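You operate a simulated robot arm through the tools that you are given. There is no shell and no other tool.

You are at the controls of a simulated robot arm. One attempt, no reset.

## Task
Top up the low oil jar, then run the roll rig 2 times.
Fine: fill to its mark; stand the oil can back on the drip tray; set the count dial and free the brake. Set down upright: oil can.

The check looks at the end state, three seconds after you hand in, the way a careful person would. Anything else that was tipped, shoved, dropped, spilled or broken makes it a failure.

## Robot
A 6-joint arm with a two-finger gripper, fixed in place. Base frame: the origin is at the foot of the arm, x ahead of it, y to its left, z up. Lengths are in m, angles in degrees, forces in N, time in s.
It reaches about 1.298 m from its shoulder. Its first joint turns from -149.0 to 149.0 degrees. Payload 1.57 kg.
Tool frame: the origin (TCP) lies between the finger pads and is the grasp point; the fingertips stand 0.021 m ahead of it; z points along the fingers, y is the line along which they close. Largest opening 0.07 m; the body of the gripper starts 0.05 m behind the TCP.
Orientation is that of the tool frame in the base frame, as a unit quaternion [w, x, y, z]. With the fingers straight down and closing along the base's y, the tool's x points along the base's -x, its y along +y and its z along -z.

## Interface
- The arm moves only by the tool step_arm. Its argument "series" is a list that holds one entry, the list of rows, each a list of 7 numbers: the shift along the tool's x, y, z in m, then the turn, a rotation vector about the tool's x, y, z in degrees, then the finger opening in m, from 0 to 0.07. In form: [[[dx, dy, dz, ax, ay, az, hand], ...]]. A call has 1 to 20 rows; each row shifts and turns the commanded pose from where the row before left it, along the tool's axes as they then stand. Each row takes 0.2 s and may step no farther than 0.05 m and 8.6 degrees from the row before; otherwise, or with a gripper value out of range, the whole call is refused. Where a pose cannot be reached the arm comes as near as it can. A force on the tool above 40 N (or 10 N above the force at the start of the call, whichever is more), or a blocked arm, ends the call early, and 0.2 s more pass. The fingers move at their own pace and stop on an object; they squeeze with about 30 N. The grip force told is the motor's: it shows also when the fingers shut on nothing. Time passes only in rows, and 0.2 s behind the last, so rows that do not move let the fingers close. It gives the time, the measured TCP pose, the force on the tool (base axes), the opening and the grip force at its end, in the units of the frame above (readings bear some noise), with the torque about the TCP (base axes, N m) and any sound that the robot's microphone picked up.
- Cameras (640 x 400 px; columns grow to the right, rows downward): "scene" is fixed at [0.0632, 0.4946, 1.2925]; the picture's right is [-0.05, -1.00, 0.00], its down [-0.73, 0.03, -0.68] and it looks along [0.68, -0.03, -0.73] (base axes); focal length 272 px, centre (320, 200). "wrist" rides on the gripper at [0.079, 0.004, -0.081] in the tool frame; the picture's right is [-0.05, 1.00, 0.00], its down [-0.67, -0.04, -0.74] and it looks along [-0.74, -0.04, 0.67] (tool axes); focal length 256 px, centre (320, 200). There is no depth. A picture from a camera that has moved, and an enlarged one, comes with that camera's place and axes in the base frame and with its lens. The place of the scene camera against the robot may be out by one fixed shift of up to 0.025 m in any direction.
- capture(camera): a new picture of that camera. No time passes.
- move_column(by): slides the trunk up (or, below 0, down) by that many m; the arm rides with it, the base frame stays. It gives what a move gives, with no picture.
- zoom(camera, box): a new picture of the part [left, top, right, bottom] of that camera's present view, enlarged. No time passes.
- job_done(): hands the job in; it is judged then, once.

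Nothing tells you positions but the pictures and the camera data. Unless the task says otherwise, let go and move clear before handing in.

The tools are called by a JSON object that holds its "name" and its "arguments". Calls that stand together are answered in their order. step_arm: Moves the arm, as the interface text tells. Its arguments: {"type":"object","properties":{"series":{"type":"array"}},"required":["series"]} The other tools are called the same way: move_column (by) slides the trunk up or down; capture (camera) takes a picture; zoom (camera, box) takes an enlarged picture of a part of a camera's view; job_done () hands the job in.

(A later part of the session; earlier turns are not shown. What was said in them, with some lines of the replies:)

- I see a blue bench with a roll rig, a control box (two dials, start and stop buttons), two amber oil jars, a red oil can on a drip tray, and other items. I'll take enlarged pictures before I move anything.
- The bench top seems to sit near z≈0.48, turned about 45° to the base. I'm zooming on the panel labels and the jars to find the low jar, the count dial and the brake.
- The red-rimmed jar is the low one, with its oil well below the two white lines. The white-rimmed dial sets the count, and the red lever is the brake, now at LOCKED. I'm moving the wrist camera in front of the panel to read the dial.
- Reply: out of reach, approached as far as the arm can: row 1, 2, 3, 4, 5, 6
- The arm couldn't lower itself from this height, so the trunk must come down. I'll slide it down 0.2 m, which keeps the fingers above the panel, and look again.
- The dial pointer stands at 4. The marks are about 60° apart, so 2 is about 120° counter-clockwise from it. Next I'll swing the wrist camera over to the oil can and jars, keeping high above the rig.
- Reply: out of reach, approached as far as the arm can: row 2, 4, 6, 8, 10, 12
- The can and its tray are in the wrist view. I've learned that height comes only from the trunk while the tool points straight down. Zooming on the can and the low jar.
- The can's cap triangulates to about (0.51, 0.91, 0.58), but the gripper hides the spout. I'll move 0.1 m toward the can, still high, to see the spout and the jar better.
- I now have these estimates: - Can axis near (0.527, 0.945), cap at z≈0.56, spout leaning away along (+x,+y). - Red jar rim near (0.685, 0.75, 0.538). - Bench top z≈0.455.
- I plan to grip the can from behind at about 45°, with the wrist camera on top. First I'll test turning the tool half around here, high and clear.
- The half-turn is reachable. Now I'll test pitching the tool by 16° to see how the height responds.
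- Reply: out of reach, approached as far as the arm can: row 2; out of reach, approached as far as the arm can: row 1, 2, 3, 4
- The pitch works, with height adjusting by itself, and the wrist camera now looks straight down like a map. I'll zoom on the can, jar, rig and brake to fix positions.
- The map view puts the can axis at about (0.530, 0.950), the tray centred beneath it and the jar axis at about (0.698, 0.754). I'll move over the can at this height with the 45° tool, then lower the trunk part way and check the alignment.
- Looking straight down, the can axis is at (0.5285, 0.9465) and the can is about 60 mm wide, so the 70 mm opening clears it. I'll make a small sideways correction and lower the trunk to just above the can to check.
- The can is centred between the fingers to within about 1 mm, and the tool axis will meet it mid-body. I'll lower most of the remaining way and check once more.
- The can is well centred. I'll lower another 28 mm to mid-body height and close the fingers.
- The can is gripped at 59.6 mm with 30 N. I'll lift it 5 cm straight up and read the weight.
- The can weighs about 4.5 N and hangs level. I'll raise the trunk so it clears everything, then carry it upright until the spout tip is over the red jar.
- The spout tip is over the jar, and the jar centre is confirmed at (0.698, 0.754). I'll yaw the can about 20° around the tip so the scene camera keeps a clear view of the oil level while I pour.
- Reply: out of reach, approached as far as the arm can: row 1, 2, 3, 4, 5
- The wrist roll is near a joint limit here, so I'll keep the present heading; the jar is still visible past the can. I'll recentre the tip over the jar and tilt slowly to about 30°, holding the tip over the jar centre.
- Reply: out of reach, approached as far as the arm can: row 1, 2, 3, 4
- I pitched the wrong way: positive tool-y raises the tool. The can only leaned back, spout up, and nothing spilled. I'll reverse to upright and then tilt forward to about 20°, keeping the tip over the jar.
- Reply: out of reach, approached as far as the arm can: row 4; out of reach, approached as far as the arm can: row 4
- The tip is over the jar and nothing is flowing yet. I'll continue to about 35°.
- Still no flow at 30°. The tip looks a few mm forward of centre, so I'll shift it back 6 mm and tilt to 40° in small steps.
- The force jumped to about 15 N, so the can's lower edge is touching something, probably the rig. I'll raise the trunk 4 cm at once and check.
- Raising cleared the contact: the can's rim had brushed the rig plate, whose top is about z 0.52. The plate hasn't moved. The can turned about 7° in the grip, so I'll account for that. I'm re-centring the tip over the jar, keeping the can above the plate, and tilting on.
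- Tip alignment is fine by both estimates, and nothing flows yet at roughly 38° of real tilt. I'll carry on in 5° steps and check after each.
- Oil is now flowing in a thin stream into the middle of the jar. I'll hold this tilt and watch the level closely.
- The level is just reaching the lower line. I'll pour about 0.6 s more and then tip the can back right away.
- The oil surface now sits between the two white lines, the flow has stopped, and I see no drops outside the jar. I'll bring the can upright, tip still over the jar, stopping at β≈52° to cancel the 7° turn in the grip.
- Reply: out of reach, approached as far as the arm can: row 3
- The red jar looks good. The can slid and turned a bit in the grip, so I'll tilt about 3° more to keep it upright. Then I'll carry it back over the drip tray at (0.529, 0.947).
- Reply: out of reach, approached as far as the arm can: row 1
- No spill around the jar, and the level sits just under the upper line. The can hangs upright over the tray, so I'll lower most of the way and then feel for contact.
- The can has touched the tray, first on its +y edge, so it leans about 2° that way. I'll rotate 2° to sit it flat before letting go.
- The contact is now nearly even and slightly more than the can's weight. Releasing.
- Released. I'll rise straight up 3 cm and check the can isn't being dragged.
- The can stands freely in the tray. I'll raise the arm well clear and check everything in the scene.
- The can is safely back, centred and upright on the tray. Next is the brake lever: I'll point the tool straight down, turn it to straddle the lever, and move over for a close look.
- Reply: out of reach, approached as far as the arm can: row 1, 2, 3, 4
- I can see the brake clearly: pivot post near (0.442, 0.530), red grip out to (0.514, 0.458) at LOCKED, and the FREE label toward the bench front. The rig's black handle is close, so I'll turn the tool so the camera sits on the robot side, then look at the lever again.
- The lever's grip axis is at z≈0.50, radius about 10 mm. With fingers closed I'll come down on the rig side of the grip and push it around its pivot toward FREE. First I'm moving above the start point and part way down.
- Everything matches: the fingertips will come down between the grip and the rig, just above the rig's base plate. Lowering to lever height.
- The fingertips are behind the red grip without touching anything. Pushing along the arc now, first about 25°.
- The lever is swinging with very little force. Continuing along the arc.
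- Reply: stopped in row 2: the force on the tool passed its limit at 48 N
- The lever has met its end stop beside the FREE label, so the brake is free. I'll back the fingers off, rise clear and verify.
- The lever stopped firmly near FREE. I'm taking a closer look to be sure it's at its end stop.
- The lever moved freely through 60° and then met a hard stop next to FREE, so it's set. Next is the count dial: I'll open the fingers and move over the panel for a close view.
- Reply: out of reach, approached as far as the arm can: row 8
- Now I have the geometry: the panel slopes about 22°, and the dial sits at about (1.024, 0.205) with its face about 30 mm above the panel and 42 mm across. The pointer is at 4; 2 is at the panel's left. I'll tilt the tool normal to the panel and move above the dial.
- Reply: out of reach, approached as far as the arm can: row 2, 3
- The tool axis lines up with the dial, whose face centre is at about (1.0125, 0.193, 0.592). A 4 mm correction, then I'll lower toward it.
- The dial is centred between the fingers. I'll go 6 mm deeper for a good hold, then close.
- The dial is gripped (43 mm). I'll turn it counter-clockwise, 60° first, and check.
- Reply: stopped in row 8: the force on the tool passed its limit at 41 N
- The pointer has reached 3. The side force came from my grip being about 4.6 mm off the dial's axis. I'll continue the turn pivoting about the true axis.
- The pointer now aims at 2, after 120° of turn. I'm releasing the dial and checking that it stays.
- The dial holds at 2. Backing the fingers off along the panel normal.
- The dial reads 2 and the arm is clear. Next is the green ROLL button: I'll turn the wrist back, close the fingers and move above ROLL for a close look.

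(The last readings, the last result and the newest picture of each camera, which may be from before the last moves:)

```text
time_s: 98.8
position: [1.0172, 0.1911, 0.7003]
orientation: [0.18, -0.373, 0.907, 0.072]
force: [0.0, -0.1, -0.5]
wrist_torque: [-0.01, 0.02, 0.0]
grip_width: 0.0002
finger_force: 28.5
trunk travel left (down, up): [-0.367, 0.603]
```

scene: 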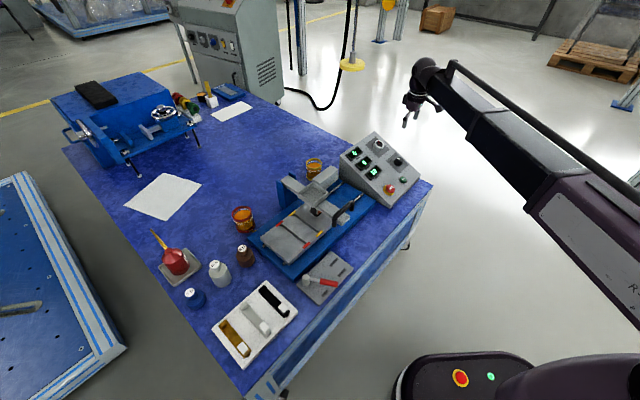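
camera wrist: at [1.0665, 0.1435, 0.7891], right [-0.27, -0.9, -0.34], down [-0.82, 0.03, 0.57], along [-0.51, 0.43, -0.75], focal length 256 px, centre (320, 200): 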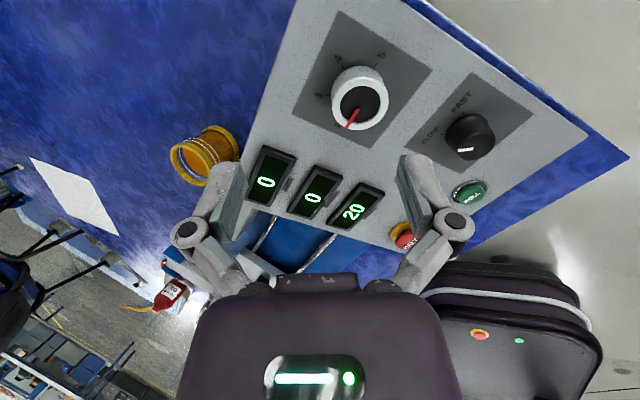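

{"name": "step_arm", "arguments": {"series": [[[0.0401, 0.0093, -0.0162, 0, 0, 0, 0.0], [0.0401, 0.0093, -0.0162, 0, 0, 0, 0.0], [0.0401, 0.0093, -0.0162, 0, 0, 0, 0.0], [0.0401, 0.0093, -0.0162, 0, 0, 0, 0.0], [0.0401, 0.0093, -0.0162, 0, 0, 0, 0.0], [0, 0, 0, 0, 0, 0, 0.0]]]}}

{"name": "capture", "arguments": {"camera": "wrist"}}

{"name": "capture", "arguments": {"camera": "scene"}}

```text
time_s: 100.2
position: [0.829, 0.0718, 0.6998]
orientation: [0.18, -0.374, 0.907, 0.071]
force: [0.1, 0.2, 0.1]
wrist_torque: [-0.02, 0.02, 0.01]
grip_width: 0.0
finger_force: 28.6
trunk travel left (down, up): [-0.367, 0.603]
```

```text
taken
camera wrist: at [0.7521, 0.0025, 0.7451], right [-0.67, 0.74, 0.01], down [0.26, 0.21, 0.94], along [0.7, 0.63, -0.33], focal length 256 px, centre (320, 200)
```

wrist: 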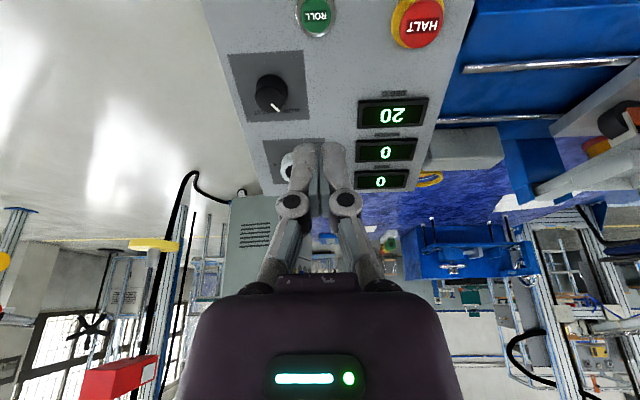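

```text
taken
```

scene: 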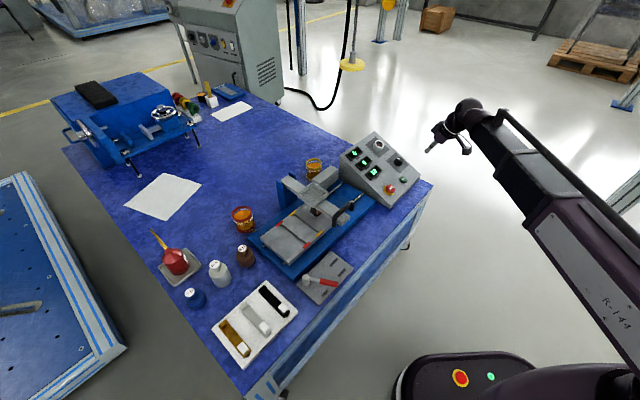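

{"name": "move_column", "arguments": {"by": -0.07}}

{"name": "capture", "arguments": {"camera": "wrist"}}

{"name": "zoom", "arguments": {"camera": "wrist", "box": [220, 0, 460, 160]}}

```text
time_s: 101.2
position: [0.83, 0.0728, 0.6304]
orientation: [0.18, -0.373, 0.907, 0.071]
force: [-0.6, -0.5, 0.3]
wrist_torque: [0.0, 0.01, -0.01]
grip_width: 0.0
finger_force: 28.3
trunk travel left (down, up): [-0.297, 0.673]
```

```text
taken
camera wrist: at [0.7523, 0.0028, 0.675], right [-0.67, 0.74, 0.01], down [0.26, 0.21, 0.94], along [0.7, 0.63, -0.33], focal length 256 px, centre (320, 200)
```

wrist: 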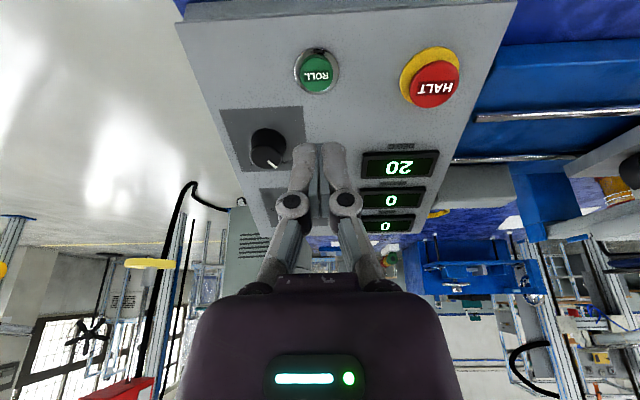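

```text
2.50 times, centred on (340, 80) of wrist
camera zoom: at [0.7523, 0.0028, 0.675], right [-0.67, 0.74, 0.01], down [0.26, 0.21, 0.94], along [0.7, 0.63, -0.33], focal length 640 px, centre (270, 500)
```

zoom: 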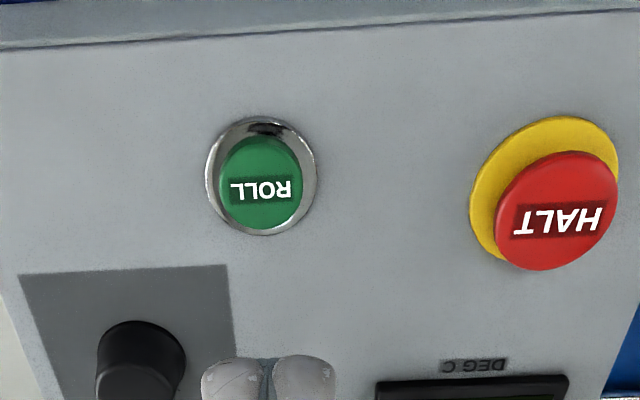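

ROLL's face is at about (0.873, 0.112, 0.507). I'll line the closed fingertips up over it and come down to just above the button.

{"name": "step_arm", "arguments": {"series": [[[-0.0232, -0.0012, 0.0095, 0, 0, 0, 0.0], [-0.0232, -0.0012, 0.0095, 0, 0, 0, 0.0], [0, 0, 0, 0, 0, 0, 0.0]]]}}

{"name": "move_column", "arguments": {"by": -0.08}}

{"name": "capture", "arguments": {"camera": "wrist"}}

{"name": "zoom", "arguments": {"camera": "wrist", "box": [250, 80, 390, 200]}}

{"name": "zoom", "arguments": {"camera": "scene", "box": [360, 150, 430, 210]}}

```text
time_s: 102.0
position: [0.8686, 0.106, 0.6295]
orientation: [0.18, -0.373, 0.907, 0.071]
force: [0.6, 0.2, 0.9]
wrist_torque: [0.0, 0.0, -0.03]
grip_width: 0.0001
finger_force: 28.1
trunk travel left (down, up): [-0.297, 0.673]
```

```text
time_s: 103.2
position: [0.867, 0.1058, 0.5495]
orientation: [0.18, -0.374, 0.907, 0.072]
force: [-0.1, -0.5, -0.1]
wrist_torque: [0.04, -0.03, -0.02]
grip_width: 0.0
finger_force: 28.7
trunk travel left (down, up): [-0.217, 0.753]
```

```text
taken
camera wrist: at [0.7897, 0.0363, 0.5949], right [-0.67, 0.74, 0.01], down [0.26, 0.21, 0.94], along [0.7, 0.63, -0.33], focal length 256 px, centre (320, 200)
```

wrist: 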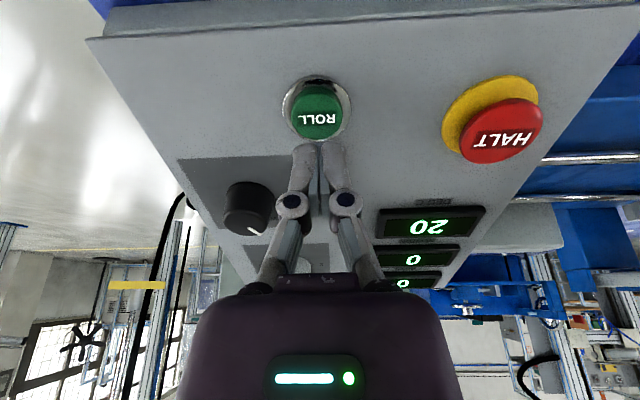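

```text
3.33 times, centred on (320, 140) of wrist
camera zoom: at [0.7897, 0.0363, 0.5949], right [-0.67, 0.74, 0.01], down [0.26, 0.21, 0.94], along [0.7, 0.63, -0.33], focal length 853 px, centre (320, 400)
```

zoom: 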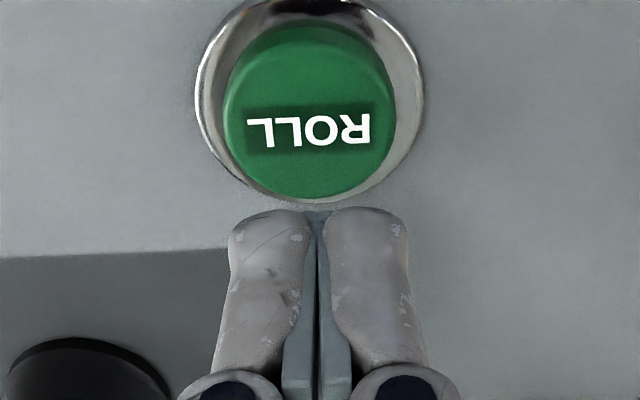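

```text
6.67 times, centred on (395, 180) of scene
camera zoom: at [0.0632, 0.4946, 1.2925], right [-0.05, -1.0, 0.0], down [-0.73, 0.03, -0.68], along [0.68, -0.03, -0.73], focal length 1814 px, centre (-180, 333)
```

zoom: 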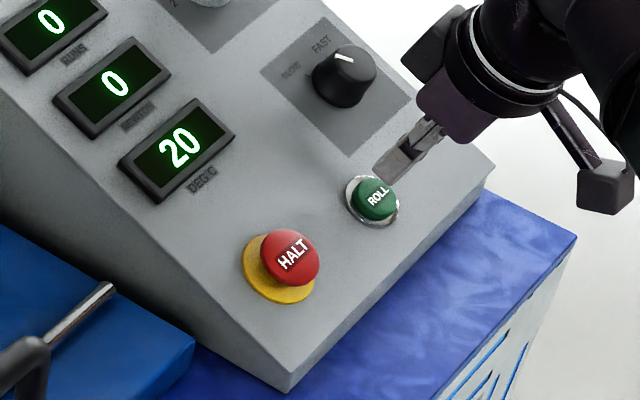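

Alignment agrees with the picture to within about 2 mm. A small sideways correction, then I'll lower to the button and press gently.

{"name": "step_arm", "arguments": {"series": [[[0, -0.0014, 0, 0, 0, 0, 0.0], [0, 0, 0, 0, 0, 0, 0.0]]]}}

{"name": "move_column", "arguments": {"by": -0.018}}

{"name": "zoom", "arguments": {"camera": "wrist", "box": [250, 80, 390, 200]}}

{"name": "zoom", "arguments": {"camera": "scene", "box": [360, 150, 430, 210]}}

```text
time_s: 103.8
position: [0.8676, 0.1046, 0.5498]
orientation: [0.181, -0.373, 0.907, 0.072]
force: [0.1, 0.3, 0.2]
wrist_torque: [0.01, -0.02, -0.02]
grip_width: 0.0001
finger_force: 28.9
trunk travel left (down, up): [-0.217, 0.753]
```

```text
time_s: 104.5
position: [0.8688, 0.1046, 0.5313]
orientation: [0.181, -0.373, 0.907, 0.07]
force: [0.9, 1.0, -0.2]
wrist_torque: [0.01, 0.01, 0.0]
grip_width: 0.0
finger_force: 28.1
trunk travel left (down, up): [-0.199, 0.771]
```

```text
3.33 times, centred on (320, 140) of wrist
camera zoom: at [0.7908, 0.0354, 0.5769], right [-0.67, 0.74, 0.01], down [0.26, 0.21, 0.94], along [0.7, 0.63, -0.33], focal length 853 px, centre (320, 400)
```

zoom: 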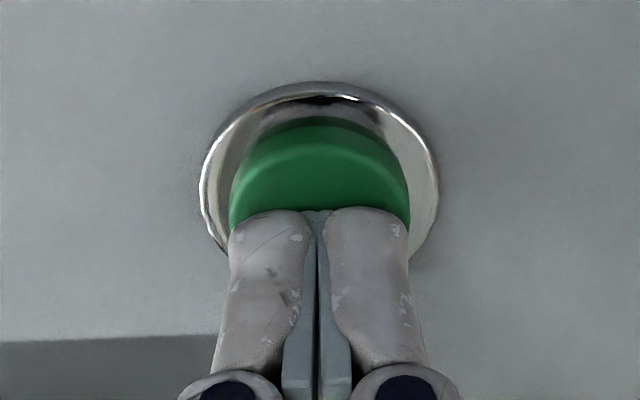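

```text
6.67 times, centred on (395, 180) of scene
camera zoom: at [0.0632, 0.4946, 1.2925], right [-0.05, -1.0, 0.0], down [-0.73, 0.03, -0.68], along [0.68, -0.03, -0.73], focal length 1814 px, centre (-180, 333)
```

zoom: 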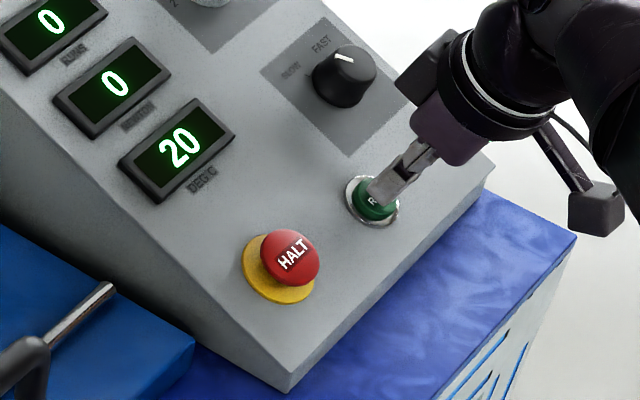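

The tip is right over ROLL. Pressing in small steps.

{"name": "move_column", "arguments": {"by": -0.004}}

{"name": "move_column", "arguments": {"by": -0.003}}

```text
time_s: 105.0
position: [0.868, 0.1048, 0.5269]
orientation: [0.182, -0.374, 0.907, 0.071]
force: [-0.7, -0.6, 0.1]
wrist_torque: [0.0, 0.0, 0.01]
grip_width: 0.0001
finger_force: 28.4
trunk travel left (down, up): [-0.195, 0.775]
```

```text
time_s: 105.5
position: [0.8697, 0.1049, 0.5247]
orientation: [0.181, -0.373, 0.907, 0.071]
force: [0.0, 0.0, 1.4]
wrist_torque: [0.01, -0.02, -0.04]
grip_width: 0.0058
finger_force: 28.8
trunk travel left (down, up): [-0.192, 0.778]
heard: click
```

I heard a click. I'll check the display and rig right away.

{"name": "zoom", "arguments": {"camera": "scene", "box": [230, 120, 440, 260]}}

{"name": "zoom", "arguments": {"camera": "wrist", "box": [250, 80, 390, 200]}}

```text
2.86 times, centred on (335, 190) of scene
camera zoom: at [0.0632, 0.4946, 1.2925], right [-0.05, -1.0, 0.0], down [-0.73, 0.03, -0.68], along [0.68, -0.03, -0.73], focal length 777 px, centre (277, 229)
```

zoom: 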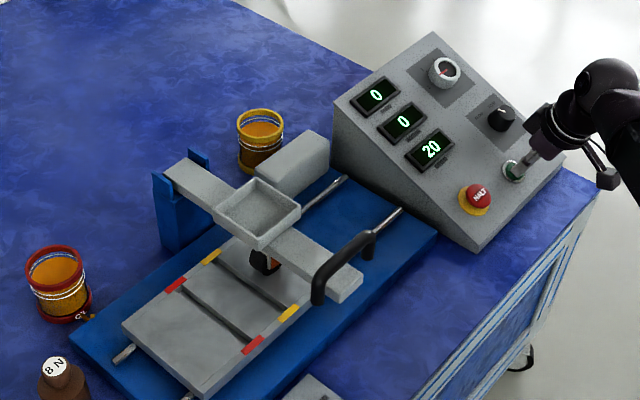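

```text
3.33 times, centred on (320, 140) of wrist
camera zoom: at [0.7907, 0.0354, 0.57], right [-0.67, 0.74, 0.01], down [0.26, 0.21, 0.94], along [0.7, 0.63, -0.33], focal length 853 px, centre (320, 400)
```

zoom: 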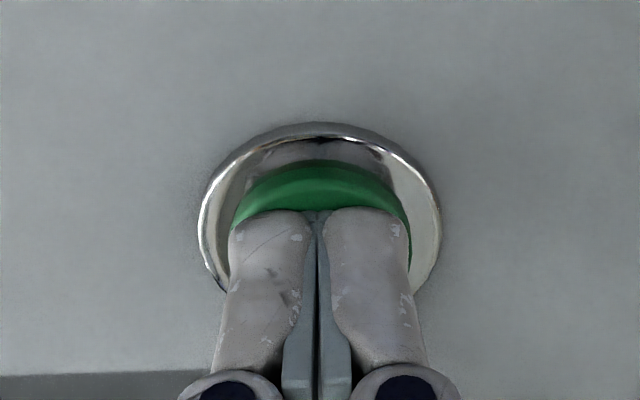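

The rig plate is moving, so the run has started. I'll lift off the button and watch the run counter.

{"name": "move_column", "arguments": {"by": 0.06}}

{"name": "zoom", "arguments": {"camera": "scene", "box": [230, 120, 440, 260]}}

```text
time_s: 106.5
position: [0.869, 0.1058, 0.5852]
orientation: [0.18, -0.374, 0.907, 0.072]
force: [0.8, 0.2, -0.4]
wrist_torque: [0.01, 0.05, -0.03]
grip_width: 0.0
finger_force: 29.1
trunk travel left (down, up): [-0.252, 0.718]
```

```text
2.86 times, centred on (335, 190) of scene
camera zoom: at [0.0632, 0.4946, 1.2925], right [-0.05, -1.0, 0.0], down [-0.73, 0.03, -0.68], along [0.68, -0.03, -0.73], focal length 777 px, centre (277, 229)
```

zoom: 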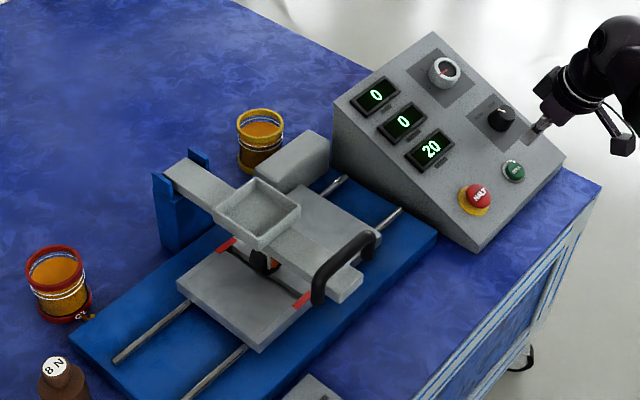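

It's running smoothly. I'll hold still and let it complete.

{"name": "step_arm", "arguments": {"series": [[[0, 0, 0, 0, 0, 0, 0.0], [0, 0, 0, 0, 0, 0, 0.0], [0, 0, 0, 0, 0, 0, 0.0], [0, 0, 0, 0, 0, 0, 0.0], [0, 0, 0, 0, 0, 0, 0.0], [0, 0, 0, 0, 0, 0, 0.0], [0, 0, 0, 0, 0, 0, 0.0], [0, 0, 0, 0, 0, 0, 0.0], [0, 0, 0, 0, 0, 0, 0.0], [0, 0, 0, 0, 0, 0, 0.0]]]}}

{"name": "zoom", "arguments": {"camera": "scene", "box": [230, 120, 440, 260]}}

```text
time_s: 108.7
position: [0.8683, 0.106, 0.5836]
orientation: [0.181, -0.373, 0.907, 0.071]
force: [0.5, 0.0, 0.6]
wrist_torque: [0.02, -0.02, -0.01]
grip_width: 0.0
finger_force: 28.3
trunk travel left (down, up): [-0.252, 0.718]
```

```text
2.86 times, centred on (335, 190) of scene
camera zoom: at [0.0632, 0.4946, 1.2925], right [-0.05, -1.0, 0.0], down [-0.73, 0.03, -0.68], along [0.68, -0.03, -0.73], focal length 777 px, centre (277, 229)
```

zoom: 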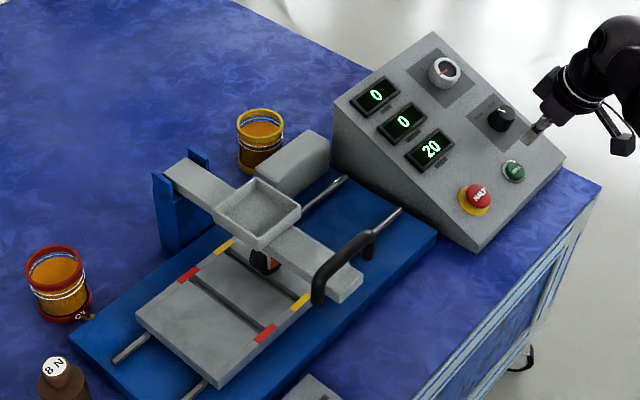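

{"name": "step_arm", "arguments": {"series": [[[0, 0, 0, 0, 0, 0, 0.0], [0, 0, 0, 0, 0, 0, 0.0], [0, 0, 0, 0, 0, 0, 0.0], [0, 0, 0, 0, 0, 0, 0.0], [0, 0, 0, 0, 0, 0, 0.0], [0, 0, 0, 0, 0, 0, 0.0], [0, 0, 0, 0, 0, 0, 0.0], [0, 0, 0, 0, 0, 0, 0.0], [0, 0, 0, 0, 0, 0, 0.0], [0, 0, 0, 0, 0, 0, 0.0], [0, 0, 0, 0, 0, 0, 0.0], [0, 0, 0, 0, 0, 0, 0.0], [0, 0, 0, 0, 0, 0, 0.0], [0, 0, 0, 0, 0, 0, 0.0], [0, 0, 0, 0, 0, 0, 0.0]]]}}

{"name": "zoom", "arguments": {"camera": "scene", "box": [230, 120, 440, 260]}}

```text
time_s: 111.9
position: [0.8682, 0.1054, 0.5847]
orientation: [0.18, -0.374, 0.907, 0.072]
force: [0.0, -0.5, -0.7]
wrist_torque: [0.01, 0.01, 0.0]
grip_width: 0.0004
finger_force: 29.2
trunk travel left (down, up): [-0.252, 0.718]
```

```text
2.86 times, centred on (335, 190) of scene
camera zoom: at [0.0632, 0.4946, 1.2925], right [-0.05, -1.0, 0.0], down [-0.73, 0.03, -0.68], along [0.68, -0.03, -0.73], focal length 777 px, centre (277, 229)
```

zoom: 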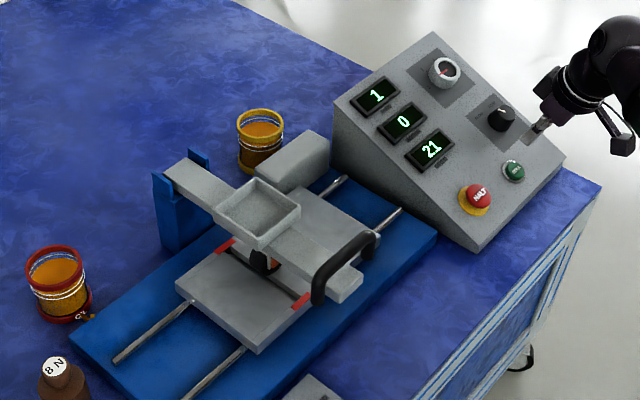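

Run 1 is counted and the second is under way. Waiting for it to finish.

{"name": "step_arm", "arguments": {"series": [[[0, 0, 0, 0, 0, 0, 0.0], [0, 0, 0, 0, 0, 0, 0.0], [0, 0, 0, 0, 0, 0, 0.0], [0, 0, 0, 0, 0, 0, 0.0], [0, 0, 0, 0, 0, 0, 0.0], [0, 0, 0, 0, 0, 0, 0.0], [0, 0, 0, 0, 0, 0, 0.0], [0, 0, 0, 0, 0, 0, 0.0], [0, 0, 0, 0, 0, 0, 0.0], [0, 0, 0, 0, 0, 0, 0.0], [0, 0, 0, 0, 0, 0, 0.0], [0, 0, 0, 0, 0, 0, 0.0], [0, 0, 0, 0, 0, 0, 0.0], [0, 0, 0, 0, 0, 0, 0.0], [0, 0, 0, 0, 0, 0, 0.0], [0, 0, 0, 0, 0, 0, 0.0], [0, 0, 0, 0, 0, 0, 0.0], [0, 0, 0, 0, 0, 0, 0.0], [0, 0, 0, 0, 0, 0, 0.0], [0, 0, 0, 0, 0, 0, 0.0]]]}}

{"name": "zoom", "arguments": {"camera": "scene", "box": [230, 120, 440, 260]}}

```text
time_s: 116.1
position: [0.8687, 0.1051, 0.5848]
orientation: [0.181, -0.373, 0.907, 0.072]
force: [0.4, 0.5, -0.4]
wrist_torque: [-0.02, -0.01, 0.02]
grip_width: 0.0
finger_force: 28.6
trunk travel left (down, up): [-0.252, 0.718]
```

```text
2.86 times, centred on (335, 190) of scene
camera zoom: at [0.0632, 0.4946, 1.2925], right [-0.05, -1.0, 0.0], down [-0.73, 0.03, -0.68], along [0.68, -0.03, -0.73], focal length 777 px, centre (277, 229)
```

zoom: 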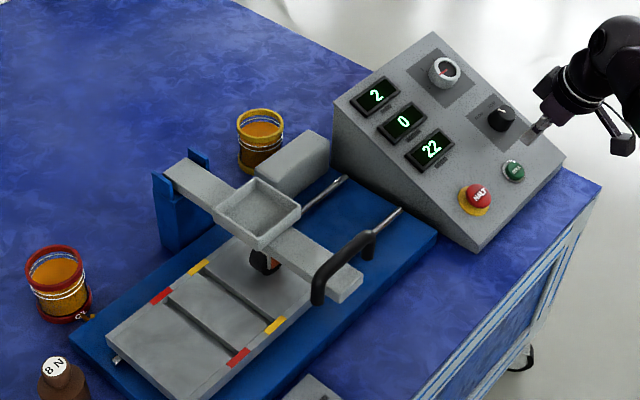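

The counter shows 2 and the plate is back at its start. I'll raise the arm clear, then do a last check that the rig has stopped and everything is in order.

{"name": "move_column", "arguments": {"by": 0.2}}

{"name": "step_arm", "arguments": {"series": [[[0.03, 0, -0.012, 0, 0, 0, 0.02], [0.03, 0, -0.012, 0, 0, 0, 0.04], [0.03, 0, -0.012, 0, 0, 0, 0.05], [0, 0, 0, 0, 0, 0, 0.05], [0, 0, 0, 0, 0, 0, 0.05], [0, 0, 0, 0, 0, 0, 0.05]]]}}

{"name": "capture", "arguments": {"camera": "scene"}}

{"name": "zoom", "arguments": {"camera": "scene", "box": [230, 120, 440, 260]}}

{"name": "zoom", "arguments": {"camera": "scene", "box": [225, 195, 265, 235]}}

{"name": "zoom", "arguments": {"camera": "scene", "box": [295, 150, 335, 185]}}

{"name": "zoom", "arguments": {"camera": "scene", "box": [130, 210, 260, 310]}}

```text
time_s: 118.3
position: [0.8674, 0.1048, 0.7848]
orientation: [0.181, -0.373, 0.907, 0.071]
force: [-0.2, 0.0, 0.1]
wrist_torque: [0.0, -0.04, 0.02]
grip_width: 0.0
finger_force: 28.2
trunk travel left (down, up): [-0.452, 0.518]
```

```text
time_s: 119.7
position: [0.799, 0.0365, 0.7861]
orientation: [0.18, -0.373, 0.908, 0.07]
force: [-0.1, 0.0, 0.0]
wrist_torque: [-0.05, 0.02, -0.02]
grip_width: 0.05
finger_force: 0.1
trunk travel left (down, up): [-0.452, 0.518]
```

```text
taken
```

scene: 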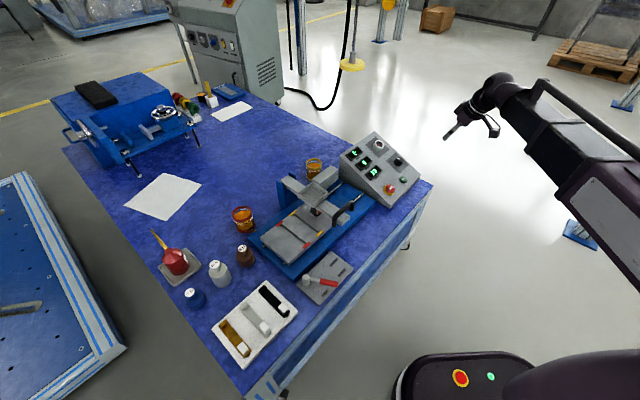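

```text
2.86 times, centred on (335, 190) of scene
camera zoom: at [0.0632, 0.4946, 1.2925], right [-0.05, -1.0, 0.0], down [-0.73, 0.03, -0.68], along [0.68, -0.03, -0.73], focal length 777 px, centre (277, 229)
```

zoom: 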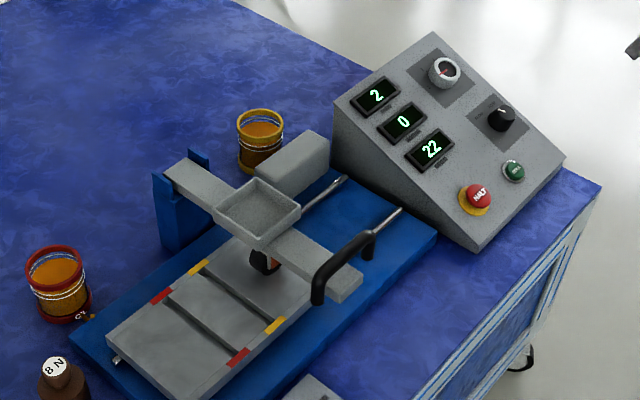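

```text
10.00 times, centred on (245, 215) of scene
camera zoom: at [0.0632, 0.4946, 1.2925], right [-0.05, -1.0, 0.0], down [-0.73, 0.03, -0.68], along [0.68, -0.03, -0.73], focal length 2720 px, centre (1070, 50)
```

zoom: 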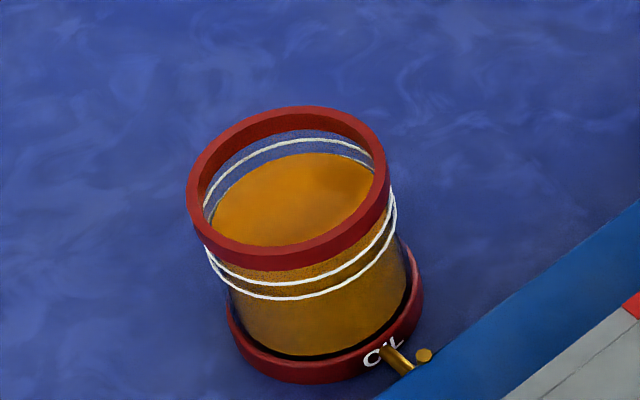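

```text
11.43 times, centred on (315, 168) of scene
camera zoom: at [0.0632, 0.4946, 1.2925], right [-0.05, -1.0, 0.0], down [-0.73, 0.03, -0.68], along [0.68, -0.03, -0.73], focal length 3109 px, centre (377, 571)
```

zoom: 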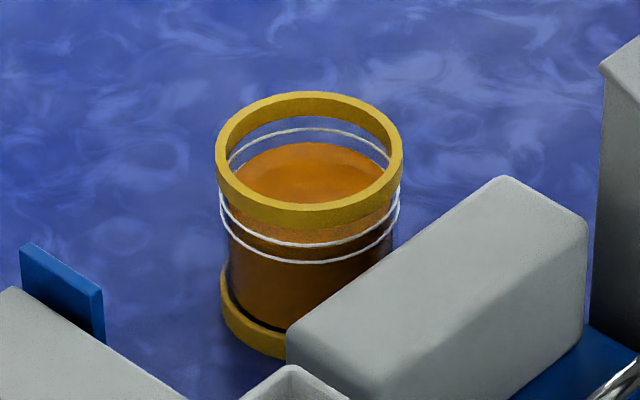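

```text
4.00 times, centred on (195, 260) of scene
camera zoom: at [0.0632, 0.4946, 1.2925], right [-0.05, -1.0, 0.0], down [-0.73, 0.03, -0.68], along [0.68, -0.03, -0.73], focal length 1088 px, centre (820, -40)
```

zoom: 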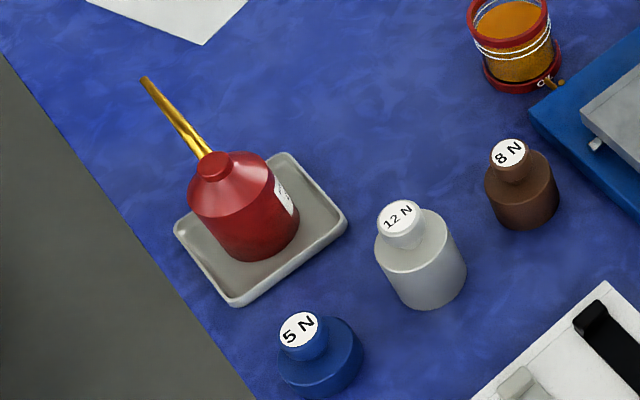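

The rig stopped at 2 runs and all else looks undisturbed. I'll measure the red jar's level once more with the same zoom as before.

{"name": "zoom", "arguments": {"camera": "scene", "box": [230, 200, 264, 230]}}

{"name": "zoom", "arguments": {"camera": "scene", "box": [298, 150, 332, 180]}}

{"name": "zoom", "arguments": {"camera": "scene", "box": [300, 245, 360, 310]}}

{"name": "zoom", "arguments": {"camera": "scene", "box": [360, 130, 410, 170]}}

```text
13.33 times, centred on (247, 215) of scene
camera zoom: at [0.0632, 0.4946, 1.2925], right [-0.05, -1.0, 0.0], down [-0.73, 0.03, -0.68], along [0.68, -0.03, -0.73], focal length 3627 px, centre (1293, 0)
```

zoom: 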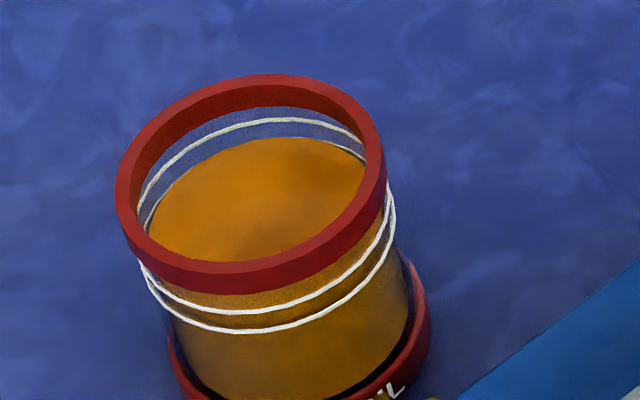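

```text
13.33 times, centred on (315, 165) of scene
camera zoom: at [0.0632, 0.4946, 1.2925], right [-0.05, -1.0, 0.0], down [-0.73, 0.03, -0.68], along [0.68, -0.03, -0.73], focal length 3627 px, centre (387, 667)
```

zoom: 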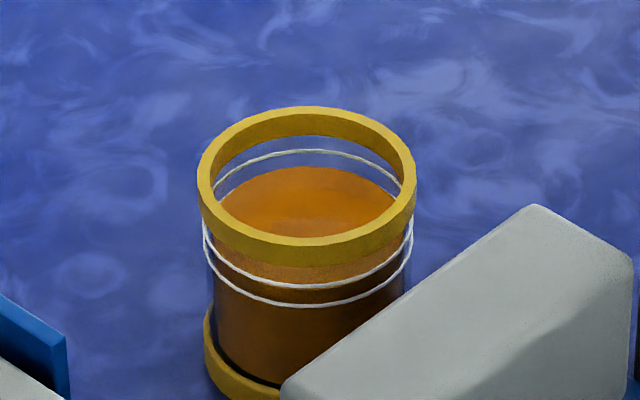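

```text
6.15 times, centred on (330, 278) of scene
camera zoom: at [0.0632, 0.4946, 1.2925], right [-0.05, -1.0, 0.0], down [-0.73, 0.03, -0.68], along [0.68, -0.03, -0.73], focal length 1674 px, centre (258, -277)
```

zoom: 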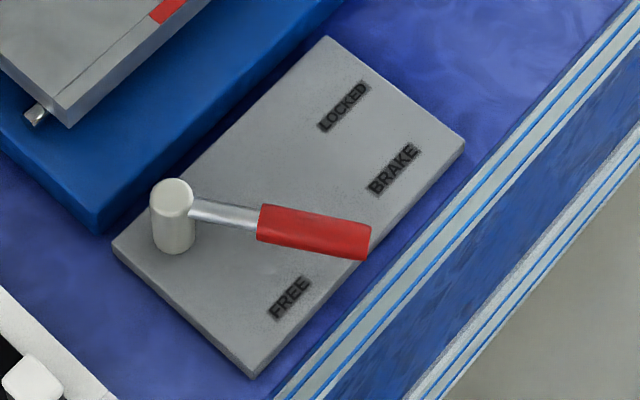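

```text
10.00 times, centred on (385, 150) of scene
camera zoom: at [0.0632, 0.4946, 1.2925], right [-0.05, -1.0, 0.0], down [-0.73, 0.03, -0.68], along [0.68, -0.03, -0.73], focal length 2720 px, centre (-330, 700)
```

zoom: 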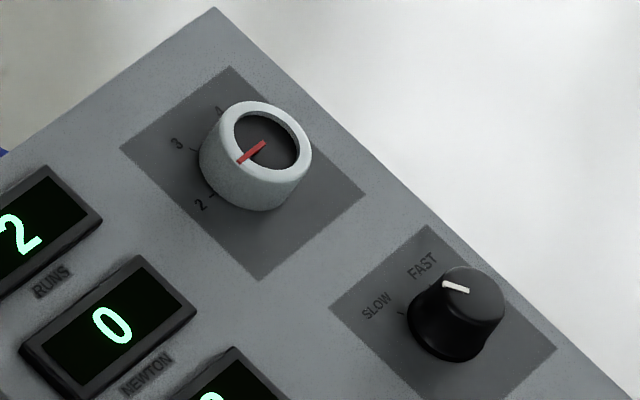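

The red jar's surface appears a little lower than right after pouring. I'll wait a few seconds and re-measure to see whether it's still changing.

{"name": "step_arm", "arguments": {"series": [[[0, 0, 0, 0, 0, 0, 0.05], [0, 0, 0, 0, 0, 0, 0.05], [0, 0, 0, 0, 0, 0, 0.05], [0, 0, 0, 0, 0, 0, 0.05], [0, 0, 0, 0, 0, 0, 0.05], [0, 0, 0, 0, 0, 0, 0.05], [0, 0, 0, 0, 0, 0, 0.05], [0, 0, 0, 0, 0, 0, 0.05], [0, 0, 0, 0, 0, 0, 0.05], [0, 0, 0, 0, 0, 0, 0.05], [0, 0, 0, 0, 0, 0, 0.05], [0, 0, 0, 0, 0, 0, 0.05], [0, 0, 0, 0, 0, 0, 0.05], [0, 0, 0, 0, 0, 0, 0.05], [0, 0, 0, 0, 0, 0, 0.05], [0, 0, 0, 0, 0, 0, 0.05], [0, 0, 0, 0, 0, 0, 0.05], [0, 0, 0, 0, 0, 0, 0.05], [0, 0, 0, 0, 0, 0, 0.05], [0, 0, 0, 0, 0, 0, 0.05]]]}}

{"name": "zoom", "arguments": {"camera": "scene", "box": [235, 203, 260, 223]}}

{"name": "zoom", "arguments": {"camera": "scene", "box": [302, 155, 327, 175]}}

{"name": "zoom", "arguments": {"camera": "scene", "box": [240, 215, 275, 245]}}

```text
time_s: 123.9
position: [0.7994, 0.0376, 0.7848]
orientation: [0.18, -0.374, 0.907, 0.071]
force: [0.8, 0.1, 0.2]
wrist_torque: [0.0, 0.04, 0.0]
grip_width: 0.0503
finger_force: 0.1
trunk travel left (down, up): [-0.452, 0.518]
```

```text
16.00 times, centred on (248, 213) of scene
camera zoom: at [0.0632, 0.4946, 1.2925], right [-0.05, -1.0, 0.0], down [-0.73, 0.03, -0.68], along [0.68, -0.03, -0.73], focal length 4353 px, centre (1480, -8)
```

zoom: 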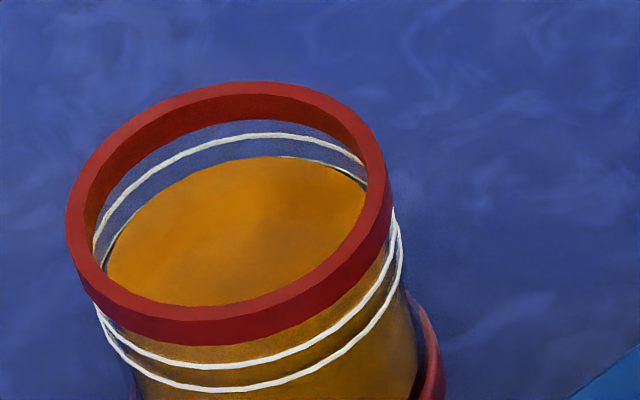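

```text
16.00 times, centred on (314, 165) of scene
camera zoom: at [0.0632, 0.4946, 1.2925], right [-0.05, -1.0, 0.0], down [-0.73, 0.03, -0.68], along [0.68, -0.03, -0.73], focal length 4353 px, centre (408, 760)
```

zoom: 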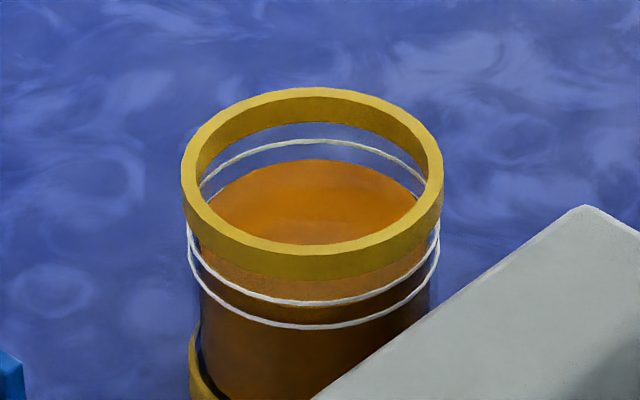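

```text
13.33 times, centred on (258, 230) of scene
camera zoom: at [0.0632, 0.4946, 1.2925], right [-0.05, -1.0, 0.0], down [-0.73, 0.03, -0.68], along [0.68, -0.03, -0.73], focal length 3627 px, centre (1153, -200)
```

zoom: 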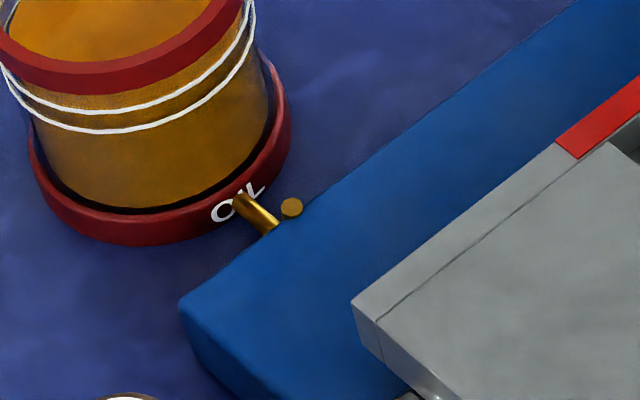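

Everything checks out:
- **Red jar:** the level is steady and inside its two lines, at about the same height as the yellow jar.
- **Oil can:** upright on the drip tray.
- **Brake:** the lever is at its FREE stop.
- **Dial and runs:** the dial is on 2, and RUNS shows 2 with the plate at rest.

The arm is clear and nothing is spilled, so I'm handing in.

{"name": "job_done", "arguments": {}}

```text
The job is handed in.
```

The red jar is topped up and the roll rig has done its 2 runs. I've handed the job in, but no result has come back.

- **Oil level:** The red jar's oil is between its two white lines, at about the same height as in the yellow jar. It dropped about 3 mm sometime between the pour and the end of the runs. It was steady when I checked again, and I saw no oil on the bench.
- **Oil can:** It is upright and centred on the drip tray.
- **Brake:** The lever is hard against its stop beside FREE. It moved about 60° from LOCKED.
- **Count dial and runs:** The dial is on 2, the RUNS display shows 2, and the rig plate is back at its start and still.

While I was pouring, the can's bottom edge pressed on the rig's plate with about 15 N until I lifted it. The plate did not move, but the can shifted slightly in the grip, so I straightened it before setting it down.

Everything else on the bench looked untouched, and the arm is clear of it.
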